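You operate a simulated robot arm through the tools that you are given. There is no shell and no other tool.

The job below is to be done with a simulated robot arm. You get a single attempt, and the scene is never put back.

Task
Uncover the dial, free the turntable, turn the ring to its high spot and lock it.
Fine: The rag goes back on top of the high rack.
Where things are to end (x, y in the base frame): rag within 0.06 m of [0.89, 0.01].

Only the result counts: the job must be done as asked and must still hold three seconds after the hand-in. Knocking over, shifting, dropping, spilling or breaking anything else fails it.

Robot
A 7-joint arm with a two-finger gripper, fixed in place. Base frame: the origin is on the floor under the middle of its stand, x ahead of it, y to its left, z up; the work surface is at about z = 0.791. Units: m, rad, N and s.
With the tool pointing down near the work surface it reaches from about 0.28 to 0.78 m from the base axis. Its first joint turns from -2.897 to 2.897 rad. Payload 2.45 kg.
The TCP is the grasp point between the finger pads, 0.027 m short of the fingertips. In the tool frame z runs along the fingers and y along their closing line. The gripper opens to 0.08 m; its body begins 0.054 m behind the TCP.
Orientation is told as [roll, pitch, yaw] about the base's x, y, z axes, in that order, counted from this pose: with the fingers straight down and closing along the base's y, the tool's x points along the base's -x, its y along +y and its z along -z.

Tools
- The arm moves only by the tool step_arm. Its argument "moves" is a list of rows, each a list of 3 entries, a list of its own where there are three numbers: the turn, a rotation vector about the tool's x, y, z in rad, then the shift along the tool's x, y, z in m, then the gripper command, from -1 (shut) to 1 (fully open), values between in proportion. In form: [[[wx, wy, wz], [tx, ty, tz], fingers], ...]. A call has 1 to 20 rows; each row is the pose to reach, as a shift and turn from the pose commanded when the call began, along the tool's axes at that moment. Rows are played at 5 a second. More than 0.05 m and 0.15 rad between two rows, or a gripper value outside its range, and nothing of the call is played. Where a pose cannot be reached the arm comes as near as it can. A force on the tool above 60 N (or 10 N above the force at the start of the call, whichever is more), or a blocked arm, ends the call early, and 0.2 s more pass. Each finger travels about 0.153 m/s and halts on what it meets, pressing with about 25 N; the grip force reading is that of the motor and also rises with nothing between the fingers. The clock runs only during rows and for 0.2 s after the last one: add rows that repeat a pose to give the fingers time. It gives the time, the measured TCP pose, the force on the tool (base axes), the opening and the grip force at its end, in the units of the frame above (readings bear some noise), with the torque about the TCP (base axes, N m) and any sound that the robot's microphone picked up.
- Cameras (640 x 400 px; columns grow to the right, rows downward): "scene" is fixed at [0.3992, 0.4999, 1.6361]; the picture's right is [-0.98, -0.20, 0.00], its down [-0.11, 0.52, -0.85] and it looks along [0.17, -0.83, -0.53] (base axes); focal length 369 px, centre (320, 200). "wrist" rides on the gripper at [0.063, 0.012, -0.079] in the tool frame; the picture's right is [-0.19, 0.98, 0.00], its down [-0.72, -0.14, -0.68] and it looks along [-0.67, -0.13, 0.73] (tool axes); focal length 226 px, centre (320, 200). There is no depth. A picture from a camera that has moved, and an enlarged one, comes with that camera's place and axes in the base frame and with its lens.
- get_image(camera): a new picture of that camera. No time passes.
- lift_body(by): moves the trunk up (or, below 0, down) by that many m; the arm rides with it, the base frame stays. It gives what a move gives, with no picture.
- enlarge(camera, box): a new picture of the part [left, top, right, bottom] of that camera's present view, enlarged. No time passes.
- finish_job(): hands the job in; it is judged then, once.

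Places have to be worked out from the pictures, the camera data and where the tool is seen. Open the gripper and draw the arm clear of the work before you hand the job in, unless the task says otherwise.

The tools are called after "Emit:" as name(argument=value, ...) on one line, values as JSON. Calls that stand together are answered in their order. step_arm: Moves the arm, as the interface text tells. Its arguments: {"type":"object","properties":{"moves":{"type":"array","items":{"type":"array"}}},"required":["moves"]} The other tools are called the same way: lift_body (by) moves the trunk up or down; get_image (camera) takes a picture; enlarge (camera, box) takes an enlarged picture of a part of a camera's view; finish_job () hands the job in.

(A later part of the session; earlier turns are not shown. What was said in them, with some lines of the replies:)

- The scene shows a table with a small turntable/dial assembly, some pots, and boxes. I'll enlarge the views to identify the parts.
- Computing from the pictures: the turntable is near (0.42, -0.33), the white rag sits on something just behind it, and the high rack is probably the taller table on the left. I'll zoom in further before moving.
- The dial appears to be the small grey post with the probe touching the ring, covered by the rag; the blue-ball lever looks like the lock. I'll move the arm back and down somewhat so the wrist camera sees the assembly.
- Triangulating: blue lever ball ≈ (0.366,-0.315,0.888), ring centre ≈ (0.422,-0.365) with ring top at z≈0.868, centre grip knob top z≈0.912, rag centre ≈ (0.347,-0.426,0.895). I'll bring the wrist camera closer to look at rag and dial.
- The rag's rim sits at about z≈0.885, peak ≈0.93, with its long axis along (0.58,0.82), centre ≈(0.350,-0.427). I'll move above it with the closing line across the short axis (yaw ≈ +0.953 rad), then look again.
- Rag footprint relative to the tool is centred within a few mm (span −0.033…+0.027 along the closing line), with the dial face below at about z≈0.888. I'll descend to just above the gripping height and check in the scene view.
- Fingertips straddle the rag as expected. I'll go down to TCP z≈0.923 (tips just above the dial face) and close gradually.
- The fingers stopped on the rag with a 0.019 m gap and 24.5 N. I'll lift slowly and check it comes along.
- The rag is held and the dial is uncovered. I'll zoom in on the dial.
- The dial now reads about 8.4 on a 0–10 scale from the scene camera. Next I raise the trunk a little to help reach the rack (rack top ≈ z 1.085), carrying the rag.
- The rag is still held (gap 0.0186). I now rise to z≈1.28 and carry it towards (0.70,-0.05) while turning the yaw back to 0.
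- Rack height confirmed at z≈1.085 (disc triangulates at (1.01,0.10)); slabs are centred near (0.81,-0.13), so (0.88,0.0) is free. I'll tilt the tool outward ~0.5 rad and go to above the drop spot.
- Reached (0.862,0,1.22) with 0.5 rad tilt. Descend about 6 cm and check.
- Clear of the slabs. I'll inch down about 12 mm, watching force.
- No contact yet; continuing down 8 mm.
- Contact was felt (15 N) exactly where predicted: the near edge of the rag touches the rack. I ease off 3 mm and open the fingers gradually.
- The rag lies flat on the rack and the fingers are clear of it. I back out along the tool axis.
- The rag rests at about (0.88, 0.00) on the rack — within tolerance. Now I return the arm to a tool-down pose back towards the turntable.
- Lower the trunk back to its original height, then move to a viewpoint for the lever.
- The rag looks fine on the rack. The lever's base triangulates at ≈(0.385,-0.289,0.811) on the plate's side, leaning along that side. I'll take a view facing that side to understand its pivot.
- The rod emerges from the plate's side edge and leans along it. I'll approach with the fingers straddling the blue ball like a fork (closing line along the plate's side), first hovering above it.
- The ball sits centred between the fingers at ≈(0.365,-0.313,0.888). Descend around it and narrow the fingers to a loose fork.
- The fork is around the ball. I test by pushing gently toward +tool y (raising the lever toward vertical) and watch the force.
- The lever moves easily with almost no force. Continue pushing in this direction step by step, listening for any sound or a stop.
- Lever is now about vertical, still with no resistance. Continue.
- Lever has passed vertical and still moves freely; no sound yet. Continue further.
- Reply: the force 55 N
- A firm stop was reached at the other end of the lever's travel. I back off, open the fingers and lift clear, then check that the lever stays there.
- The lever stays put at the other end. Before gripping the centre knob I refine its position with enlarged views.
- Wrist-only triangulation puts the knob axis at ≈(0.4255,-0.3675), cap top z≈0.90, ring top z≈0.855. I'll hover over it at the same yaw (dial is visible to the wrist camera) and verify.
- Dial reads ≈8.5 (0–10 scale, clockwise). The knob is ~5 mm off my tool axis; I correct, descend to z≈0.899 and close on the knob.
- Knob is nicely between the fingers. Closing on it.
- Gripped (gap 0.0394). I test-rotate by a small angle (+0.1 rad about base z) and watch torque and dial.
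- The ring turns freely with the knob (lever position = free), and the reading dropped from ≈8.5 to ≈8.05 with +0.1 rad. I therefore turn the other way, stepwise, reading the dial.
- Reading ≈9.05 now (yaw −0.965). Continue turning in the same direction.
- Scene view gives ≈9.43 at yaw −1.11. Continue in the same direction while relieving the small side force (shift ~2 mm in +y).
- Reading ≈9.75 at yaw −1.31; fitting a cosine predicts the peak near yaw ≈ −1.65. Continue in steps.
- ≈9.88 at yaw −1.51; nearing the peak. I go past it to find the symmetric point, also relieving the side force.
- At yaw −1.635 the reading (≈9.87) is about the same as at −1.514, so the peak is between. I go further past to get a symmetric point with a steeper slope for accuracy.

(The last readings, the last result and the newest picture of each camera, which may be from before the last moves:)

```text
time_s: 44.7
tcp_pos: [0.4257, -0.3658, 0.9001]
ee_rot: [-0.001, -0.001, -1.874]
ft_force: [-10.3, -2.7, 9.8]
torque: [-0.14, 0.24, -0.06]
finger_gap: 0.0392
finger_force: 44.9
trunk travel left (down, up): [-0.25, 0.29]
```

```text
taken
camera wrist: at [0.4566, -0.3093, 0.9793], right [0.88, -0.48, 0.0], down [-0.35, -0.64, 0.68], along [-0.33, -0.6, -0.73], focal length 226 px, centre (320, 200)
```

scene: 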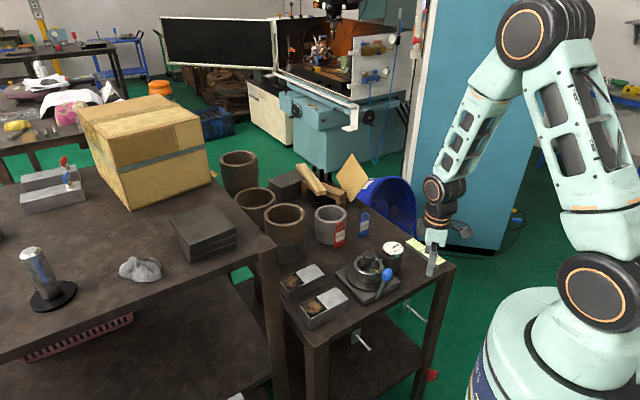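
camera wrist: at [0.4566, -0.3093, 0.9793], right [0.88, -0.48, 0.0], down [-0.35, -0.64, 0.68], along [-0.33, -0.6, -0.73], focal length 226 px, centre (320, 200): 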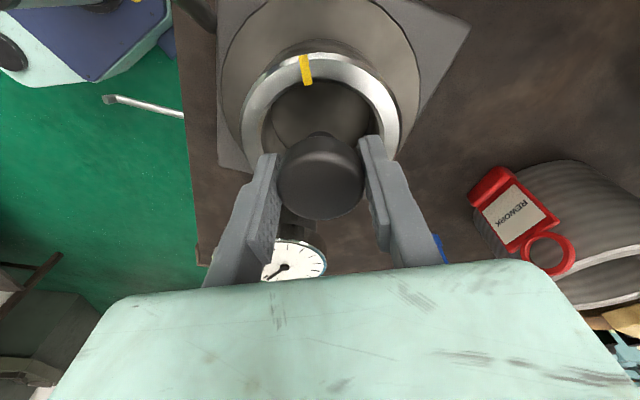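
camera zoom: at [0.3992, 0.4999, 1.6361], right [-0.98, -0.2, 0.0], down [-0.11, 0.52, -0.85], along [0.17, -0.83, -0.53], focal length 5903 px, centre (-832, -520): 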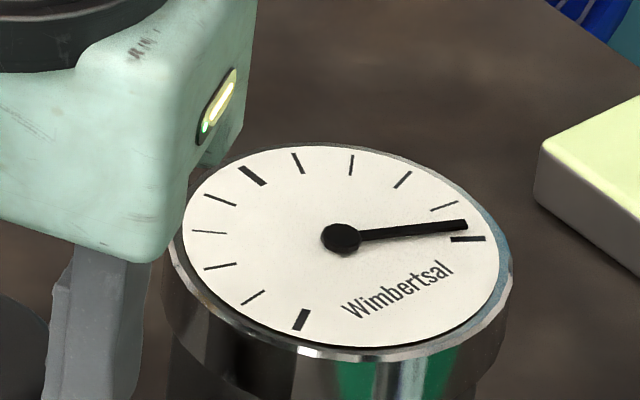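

Reading ≈9.62 at yaw −1.874. One more point further out for a solid fit.

Emit:
step_arm(moves=[[[0, 0, 0.06], [0, -0.001, 0], -1], [[0, 0, 0.12], [0, -0.0015, 0], -1], [[0, 0, 0.18], [0, -0.002, 0], -1], [[0, 0, 0.24], [0, -0.0025, 0], -1], [[0, 0, 0.24], [0, -0.0025, 0], -1]])

Emit:
enlarge(camera="scene", box=[376, 235, 408, 255])

```text
time_s: 45.9
tcp_pos: [0.4246, -0.3668, 0.8994]
ee_rot: [0.001, 0.0, -2.113]
ft_force: [11.8, -5.9, 4.5]
torque: [-0.02, -0.44, 0.0]
finger_gap: 0.039
finger_force: 44.8
trunk travel left (down, up): [-0.25, 0.29]
```

```text
16.00 times, centred on (392, 245) of scene
camera zoom: at [0.3992, 0.4999, 1.6361], right [-0.98, -0.2, 0.0], down [-0.11, 0.52, -0.85], along [0.17, -0.83, -0.53], focal length 5903 px, centre (-832, -520)
```

zoom: 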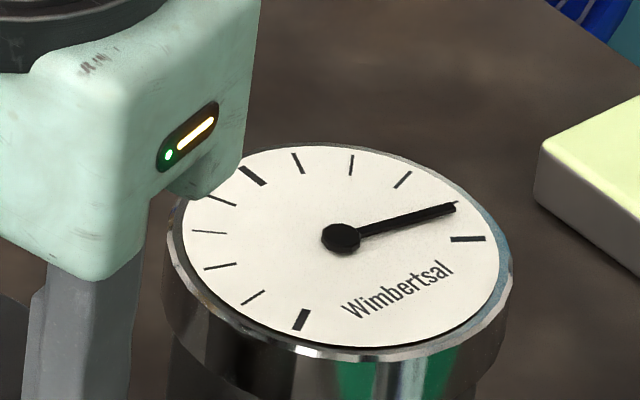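

The seven readings fit a cosine very well (amplitude = 5 units, full 0–10 span) with the peak at yaw ≈ −1.55. I turn back to that angle.

Emit:
step_arm(moves=[[[0, 0, -0.07], [0, 0.0012, 0], -1], [[0, 0, -0.14], [0, 0.0012, 0], -1], [[0, 0, -0.21], [0, 0.0012, 0], -1], [[0, 0, -0.28], [0, 0.0012, 0], -1], [[0, 0, -0.35], [0, 0.0012, 0], -1], [[0, 0, -0.42], [0, 0.0012, 0], -1], [[0, 0, -0.49], [0, 0.0012, 0], -1], [[0, 0, -0.56], [0, 0.0012, 0], -1], [[0, 0, -0.56], [0, 0.0012, 0], -1]])

Emit:
enlarge(camera="scene", box=[376, 235, 408, 255])

Emit:
get_image(camera="wrist")

```text
time_s: 47.9
tcp_pos: [0.4231, -0.3667, 0.8995]
ee_rot: [0.0, 0.002, -1.552]
ft_force: [-2.9, -2.0, 9.4]
torque: [-0.1, 0.16, 0.01]
finger_gap: 0.039
finger_force: 45.2
trunk travel left (down, up): [-0.25, 0.29]
```

```text
16.00 times, centred on (392, 245) of scene
camera zoom: at [0.3992, 0.4999, 1.6361], right [-0.98, -0.2, 0.0], down [-0.11, 0.52, -0.85], along [0.17, -0.83, -0.53], focal length 5903 px, centre (-832, -520)
```

zoom: 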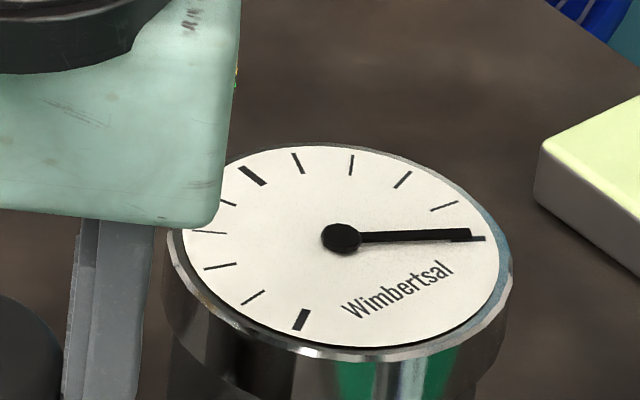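

```text
taken
camera wrist: at [0.4365, -0.3024, 0.9792], right [0.98, -0.17, 0.0], down [-0.13, -0.72, 0.68], along [-0.12, -0.67, -0.73], focal length 226 px, centre (320, 200)
```

wrist: 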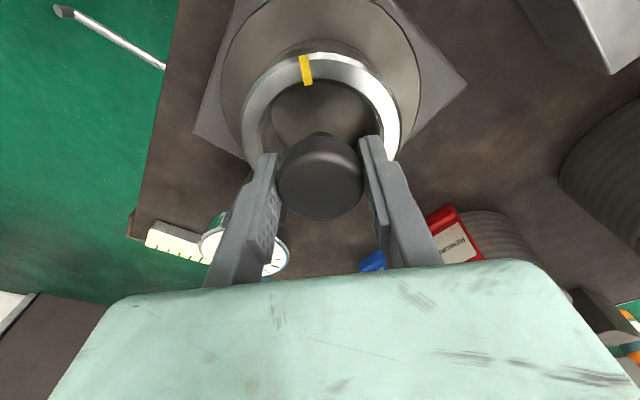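

The needle sits over the 10 mark. Side forces are small, so I open gradually and rise straight up.

Emit:
step_arm(moves=[[[0, 0, 0], [0, 0, 0], 0.02], [[0, 0, 0], [0, 0, 0], 0.2], [[0, 0, 0], [0, 0, 0], 0.6], [[0, 0, 0], [0, 0, 0], 0.6], [[0, 0, 0], [0, 0, -0.03], 0.8], [[0, 0, 0], [0, 0, -0.07], 1], [[0, 0, 0], [0, 0, -0.1], 1]])

Emit:
enlarge(camera="scene", box=[376, 235, 408, 255])

Emit:
get_image(camera="wrist")

Emit:
enlarge(camera="scene", box=[330, 235, 426, 295])

```text
time_s: 49.5
tcp_pos: [0.4261, -0.3656, 1.0007]
ee_rot: [0.0, -0.001, -1.552]
ft_force: [0.0, 0.8, 0.3]
torque: [-0.02, 0.0, 0.02]
finger_gap: 0.0801
finger_force: 0.0
trunk travel left (down, up): [-0.25, 0.29]
```

```text
16.00 times, centred on (392, 245) of scene
camera zoom: at [0.3992, 0.4999, 1.6361], right [-0.98, -0.2, 0.0], down [-0.11, 0.52, -0.85], along [0.17, -0.83, -0.53], focal length 5903 px, centre (-832, -520)
```

zoom: 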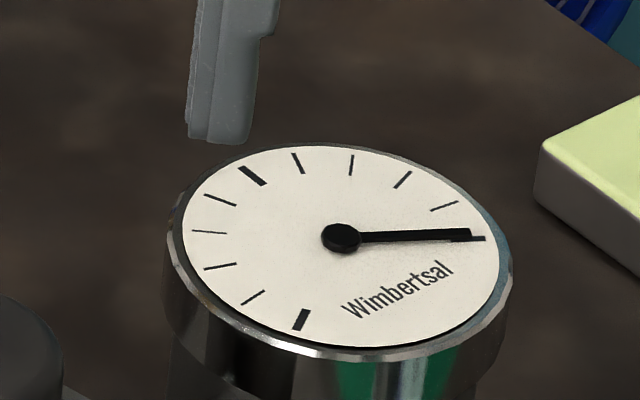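

```text
taken
camera wrist: at [0.4398, -0.3024, 1.0807], right [0.98, -0.17, 0.0], down [-0.13, -0.72, 0.68], along [-0.12, -0.67, -0.73], focal length 226 px, centre (320, 200)
```

wrist: 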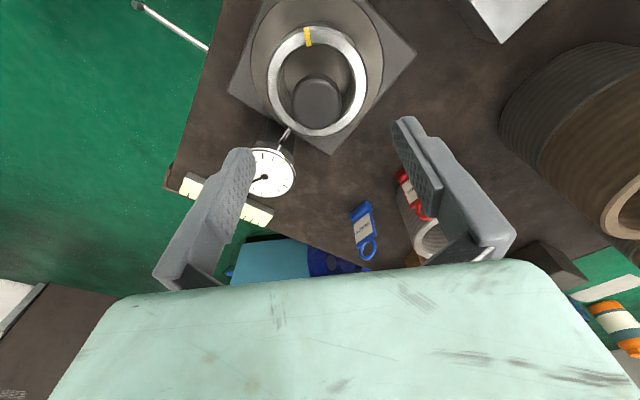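

```text
6.67 times, centred on (378, 265) of scene
camera zoom: at [0.3992, 0.4999, 1.6361], right [-0.98, -0.2, 0.0], down [-0.11, 0.52, -0.85], along [0.17, -0.83, -0.53], focal length 2460 px, centre (-67, -233)
```

zoom: 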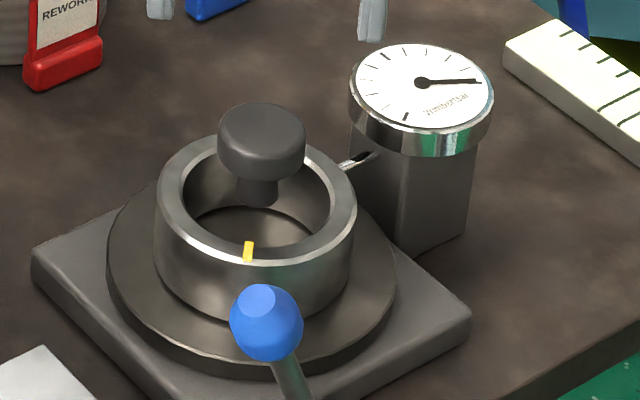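

The reading holds at maximum after release. Now I reposition with the fork over the blue ball (near (0.411,-0.270)) to push the lever back to its original locked side.

Emit:
step_arm(moves=[[[0, 0, -0.131], [0.0161, -0.002, 0], 1], [[0, 0, -0.262], [0.0322, -0.0039, 0], 1], [[0, 0, -0.394], [0.0484, -0.0059, 0.005], 1], [[0, 0, -0.525], [0.0645, -0.0078, 0.01], 1], [[0, 0, -0.656], [0.0806, -0.0098, 0.02], 1], [[0, 0, -0.788], [0.0967, -0.0117, 0.03], 1], [[0, 0, -0.788], [0.0967, -0.0117, 0.03], 1]])

Emit:
get_image(camera="wrist")

Emit:
enlarge(camera="wrist", box=[240, 60, 400, 160])

Emit:
enlarge(camera="scene", box=[330, 235, 426, 295])

```text
time_s: 51.1
tcp_pos: [0.4119, -0.27, 0.9714]
ee_rot: [0.001, -0.001, -0.762]
ft_force: [-1.1, -0.3, -0.9]
torque: [-0.03, 0.0, -0.02]
finger_gap: 0.0802
finger_force: 0.1
trunk travel left (down, up): [-0.25, 0.29]
```

```text
taken
camera wrist: at [0.3748, -0.2177, 1.05], right [0.82, 0.58, 0.0], down [0.42, -0.6, 0.68], along [0.39, -0.56, -0.73], focal length 226 px, centre (320, 200)
```

wrist: 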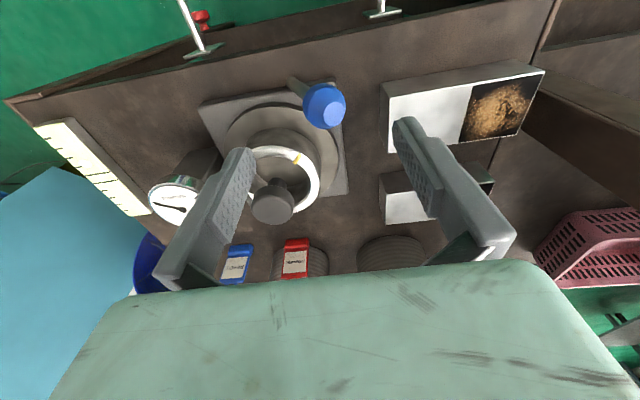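

```text
4.00 times, centred on (320, 110) of wrist
camera zoom: at [0.3748, -0.2177, 1.05], right [0.82, 0.58, 0.0], down [0.42, -0.6, 0.68], along [0.39, -0.56, -0.73], focal length 904 px, centre (320, 560)
```

zoom: 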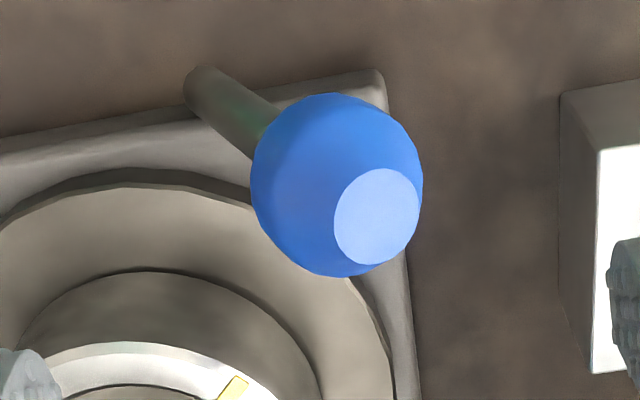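

```text
6.67 times, centred on (378, 265) of scene
camera zoom: at [0.3992, 0.4999, 1.6361], right [-0.98, -0.2, 0.0], down [-0.11, 0.52, -0.85], along [0.17, -0.83, -0.53], focal length 2460 px, centre (-67, -233)
```

zoom: 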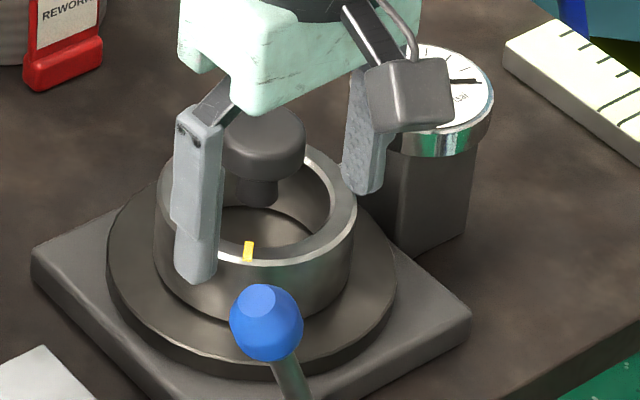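

Ball is centred under the fork at ≈(0.414,-0.267,0.88). Descend and narrow the fingers around it.

Emit:
step_arm(moves=[[[0, 0, 0], [0, 0.001, 0.03], 1], [[0, 0, 0], [0, 0.001, 0.06], 1], [[0, 0, 0], [0, 0.001, 0.083], 1], [[0, 0, 0], [0, 0.001, 0.083], 0.5], [[0, 0, 0], [0, 0.001, 0.083], 0.1], [[0, 0, 0], [0, 0.001, 0.083], 0.1]])

Emit:
enlarge(camera="scene", box=[330, 245, 426, 305])

Emit:
get_image(camera="wrist")

```text
time_s: 52.5
tcp_pos: [0.4118, -0.2691, 0.888]
ee_rot: [0.0, 0.0, -0.765]
ft_force: [0.0, 0.7, -0.8]
torque: [-0.01, -0.02, 0.0]
finger_gap: 0.0441
finger_force: 0.1
trunk travel left (down, up): [-0.25, 0.29]
```

```text
6.67 times, centred on (378, 275) of scene
camera zoom: at [0.3992, 0.4999, 1.6361], right [-0.98, -0.2, 0.0], down [-0.11, 0.52, -0.85], along [0.17, -0.83, -0.53], focal length 2460 px, centre (-67, -300)
```

zoom: 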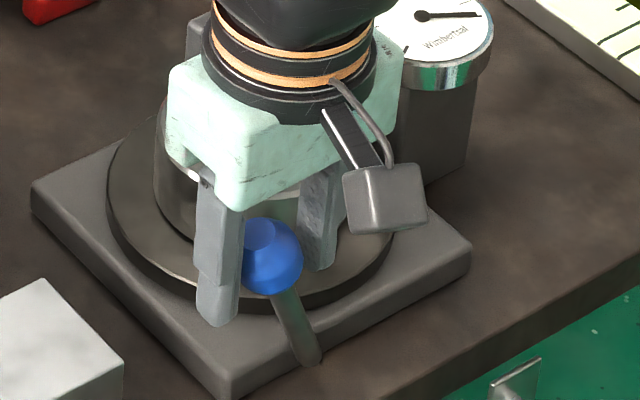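

```text
taken
camera wrist: at [0.3755, -0.2166, 0.9677], right [0.82, 0.57, 0.0], down [0.42, -0.6, 0.68], along [0.39, -0.56, -0.73], focal length 226 px, centre (320, 200)
```

wrist: 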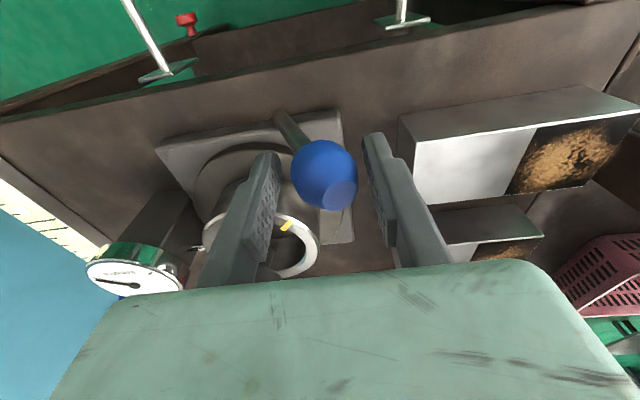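

The fork holds the ball. Push the lever back (−tool y) in small steps.

Emit:
step_arm(moves=[[[0, 0, 0], [0, -0.006, 0], 0.1], [[0, 0, 0], [0, -0.012, 0], 0.1], [[0, 0, 0], [0, -0.018, -0.001], 0.1], [[0, 0, 0], [0, -0.024, -0.002], 0.1], [[0, 0, 0], [0, -0.03, -0.003], 0.1], [[0, 0, 0], [0, -0.036, -0.003], 0.1], [[0, 0, 0], [0, -0.042, -0.003], 0.1], [[0, 0, 0], [0, -0.048, -0.003], 0.1]])

Emit:
enlarge(camera="scene", box=[330, 235, 426, 295])

```text
time_s: 54.3
tcp_pos: [0.3792, -0.3041, 0.89]
ee_rot: [-0.001, 0.0, -0.762]
ft_force: [-0.8, 1.0, -0.6]
torque: [-0.01, -0.04, -0.01]
finger_gap: 0.0444
finger_force: 0.1
trunk travel left (down, up): [-0.25, 0.29]
```

```text
6.67 times, centred on (378, 265) of scene
camera zoom: at [0.3992, 0.4999, 1.6361], right [-0.98, -0.2, 0.0], down [-0.11, 0.52, -0.85], along [0.17, -0.83, -0.53], focal length 2460 px, centre (-67, -233)
```

zoom: 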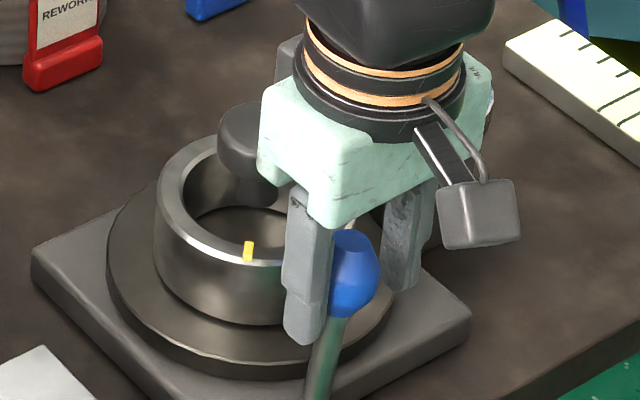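

Lever is past vertical with no resistance. Continue to the end stop.

Emit:
step_arm(moves=[[[0, 0, 0], [0, -0.005, 0], 0.1], [[0, 0, 0], [0, -0.01, 0.0005], 0.1], [[0, 0, 0], [0, -0.015, 0.001], 0.1], [[0, 0, 0], [0, -0.02, 0.002], 0.1], [[0, 0, 0], [0, -0.024, 0.003], 0.1]])

Emit:
enlarge(camera="scene", box=[330, 235, 426, 295])

```text
time_s: 55.5
tcp_pos: [0.3621, -0.3199, 0.8872]
ee_rot: [0.002, 0.0, -0.762]
ft_force: [3.0, 5.4, 4.5]
torque: [0.17, -0.21, 0.01]
finger_gap: 0.0457
finger_force: 1.5
trunk travel left (down, up): [-0.25, 0.29]
```

```text
6.67 times, centred on (378, 265) of scene
camera zoom: at [0.3992, 0.4999, 1.6361], right [-0.98, -0.2, 0.0], down [-0.11, 0.52, -0.85], along [0.17, -0.83, -0.53], focal length 2460 px, centre (-67, -233)
```

zoom: 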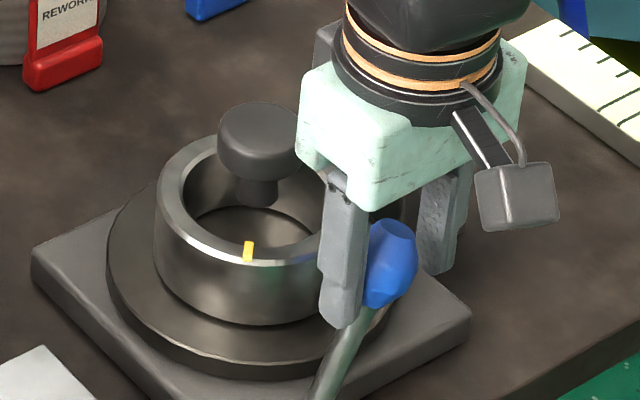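

It's just touching the stop (6 N), with the ball where it was originally. I press a little further to be sure it's seated.

Emit:
step_arm(moves=[[[0, 0, 0], [0, -0.003, 0], 0.1], [[0, 0, 0], [0, -0.006, 0], 0.1], [[0, 0, 0], [0, -0.006, 0], 0.1]])

Emit:
enlarge(camera="scene", box=[330, 235, 426, 295])

```text
time_s: 56.3
tcp_pos: [0.3598, -0.3237, 0.8884]
ee_rot: [0.0, -0.003, -0.761]
ft_force: [19.6, 17.2, 23.0]
torque: [1.12, -0.87, -0.02]
finger_gap: 0.0524
finger_force: 6.5
trunk travel left (down, up): [-0.25, 0.29]
```

```text
6.67 times, centred on (378, 265) of scene
camera zoom: at [0.3992, 0.4999, 1.6361], right [-0.98, -0.2, 0.0], down [-0.11, 0.52, -0.85], along [0.17, -0.83, -0.53], focal length 2460 px, centre (-67, -233)
```

zoom: 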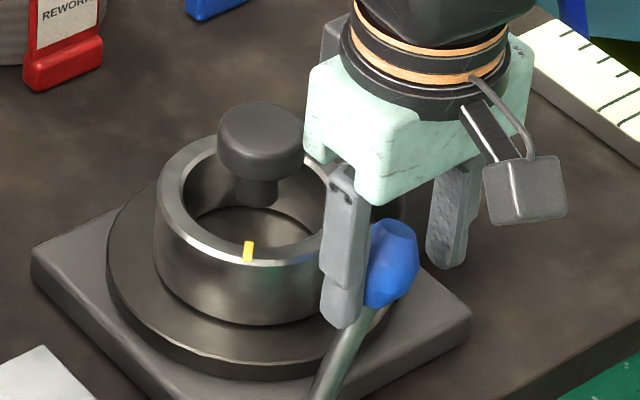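

The lever is firmly at its stop. Back off to centre the fork, open, and lift clear.

Emit:
step_arm(moves=[[[0, 0, 0], [0, 0.006, 0], 0.1], [[0, 0, 0], [0, 0.011, 0], 0.1], [[0, 0, 0], [0, 0.011, 0], 0.5], [[0, 0, 0], [0, 0.011, 0], 1], [[0, 0, 0], [0, 0.011, -0.03], 1], [[0, 0, 0], [0, 0.011, -0.07], 1], [[0, 0, 0], [0, 0.011, -0.11], 1]])

Emit:
enlarge(camera="scene", box=[330, 235, 426, 295])

Emit:
get_image(camera="wrist")

```text
time_s: 57.9
tcp_pos: [0.3668, -0.3188, 0.9937]
ee_rot: [0.001, 0.0, -0.764]
ft_force: [0.0, -0.3, 0.8]
torque: [-0.02, 0.02, 0.0]
finger_gap: 0.08
finger_force: 0.1
trunk travel left (down, up): [-0.25, 0.29]
```

```text
6.67 times, centred on (378, 265) of scene
camera zoom: at [0.3992, 0.4999, 1.6361], right [-0.98, -0.2, 0.0], down [-0.11, 0.52, -0.85], along [0.17, -0.83, -0.53], focal length 2460 px, centre (-67, -233)
```

zoom: 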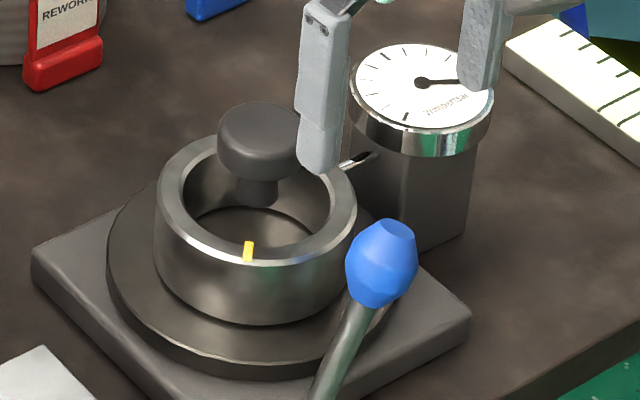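

```text
taken
camera wrist: at [0.3311, -0.2654, 1.0741], right [0.82, 0.57, 0.0], down [0.42, -0.6, 0.68], along [0.39, -0.56, -0.73], focal length 226 px, centre (320, 200)
```

wrist: 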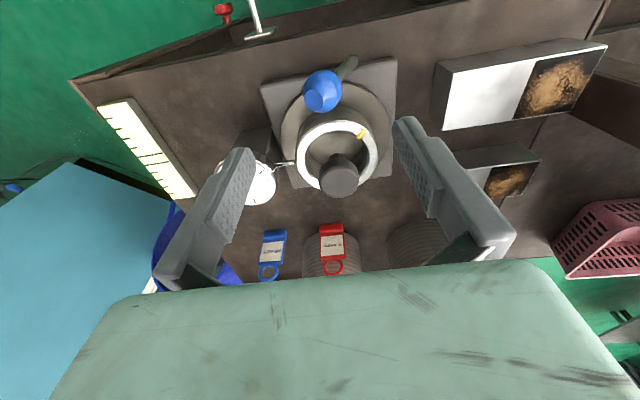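

The lever is back in its original position and the needle still reads 10. I now draw the arm clear (up and back) and do a final check of everything.

Emit:
step_arm(moves=[[[0, 0, 0], [0, 0, -0.045], 1], [[0, 0, 0], [0, 0, -0.09], 1], [[0, 0, 0], [0, 0, -0.135], 1], [[0, 0, 0], [0, 0.03, -0.17], 1], [[0, 0, 0], [0, 0.07, -0.19], 1], [[0, 0, 0], [0, 0.11, -0.2], 1], [[0, 0, 0], [0, 0.15, -0.2], 1]])

Emit:
get_image(camera="scene")

Emit:
enlarge(camera="scene", box=[376, 235, 408, 255])

Emit:
enlarge(camera="scene", box=[330, 235, 426, 295])

Emit:
enlarge(camera="scene", box=[40, 180, 264, 320])

```text
time_s: 59.5
tcp_pos: [0.4727, -0.2109, 1.1962]
ee_rot: [0.0, 0.0, -0.765]
ft_force: [0.8, 0.3, 1.1]
torque: [-0.02, 0.02, 0.03]
finger_gap: 0.0799
finger_force: 0.2
trunk travel left (down, up): [-0.25, 0.29]
```

```text
taken
```

scene: 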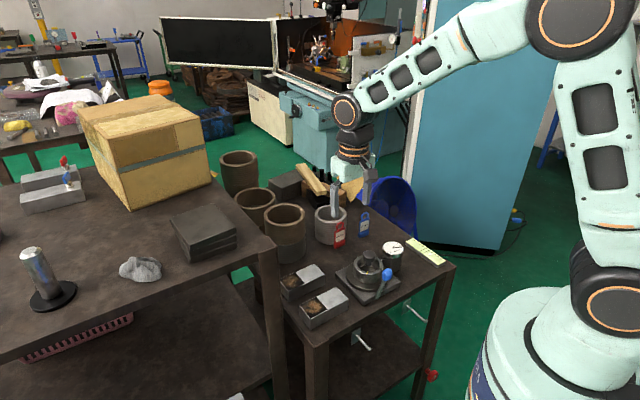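

```text
16.00 times, centred on (392, 245) of scene
camera zoom: at [0.3992, 0.4999, 1.6361], right [-0.98, -0.2, 0.0], down [-0.11, 0.52, -0.85], along [0.17, -0.83, -0.53], focal length 5903 px, centre (-832, -520)
```

zoom: 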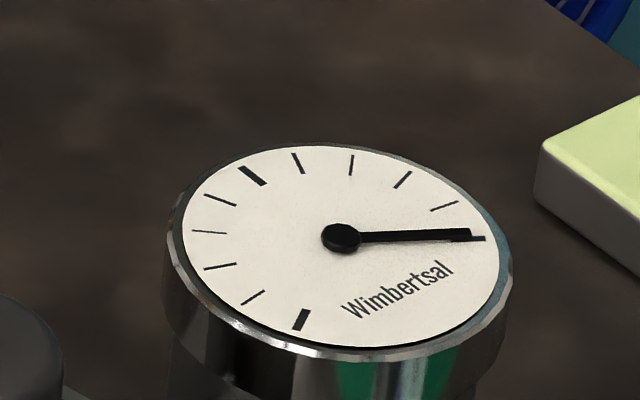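

```text
6.67 times, centred on (378, 265) of scene
camera zoom: at [0.3992, 0.4999, 1.6361], right [-0.98, -0.2, 0.0], down [-0.11, 0.52, -0.85], along [0.17, -0.83, -0.53], focal length 2460 px, centre (-67, -233)
```

zoom: 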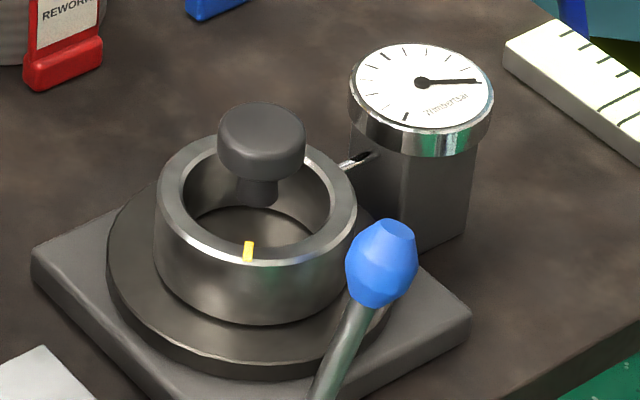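

```text
2.86 times, centred on (152, 250) of scene
camera zoom: at [0.3992, 0.4999, 1.6361], right [-0.98, -0.2, 0.0], down [-0.11, 0.52, -0.85], along [0.17, -0.83, -0.53], focal length 1054 px, centre (800, 57)
```

zoom: 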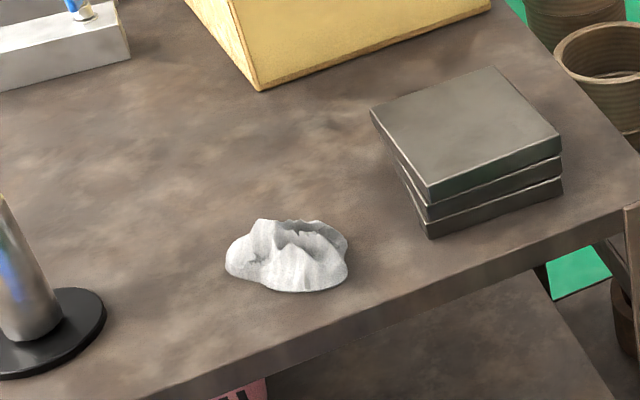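

Everything checks out: the dial is uncovered and reads its maximum (10), the lever is back at the locked stop, and the rag is on the rack at about (0.88, 0.00). The gripper is open and clear of the work, so I'm handing the job in.

Emit:
finish_job()

```text
The job is handed in.
```

The job is handed in, with every step of the task done. I don't know the judge's verdict.

- **Rag:** it lies flat on top of the high rack at about (0.88, 0.00), roughly 1–2 cm from the target and well inside the 0.06 m limit.
- **Ring:** it is at its high spot. Seven dial readings on both sides of the peak fit a single cosine. I set the ring to that peak, and the dial read about 10 on its 0–10 scale both before and after locking.
- **Lock:** the blue-ball lever is pressed against its original stop. I didn't try twisting the ring with the lever there. I take it to be locked because the ring turned freely with the lever at the other end.
- **Surroundings:** nothing else looked moved in the final pictures. The gripper is open, about 0.3 m above the turntable and off to one side of it.
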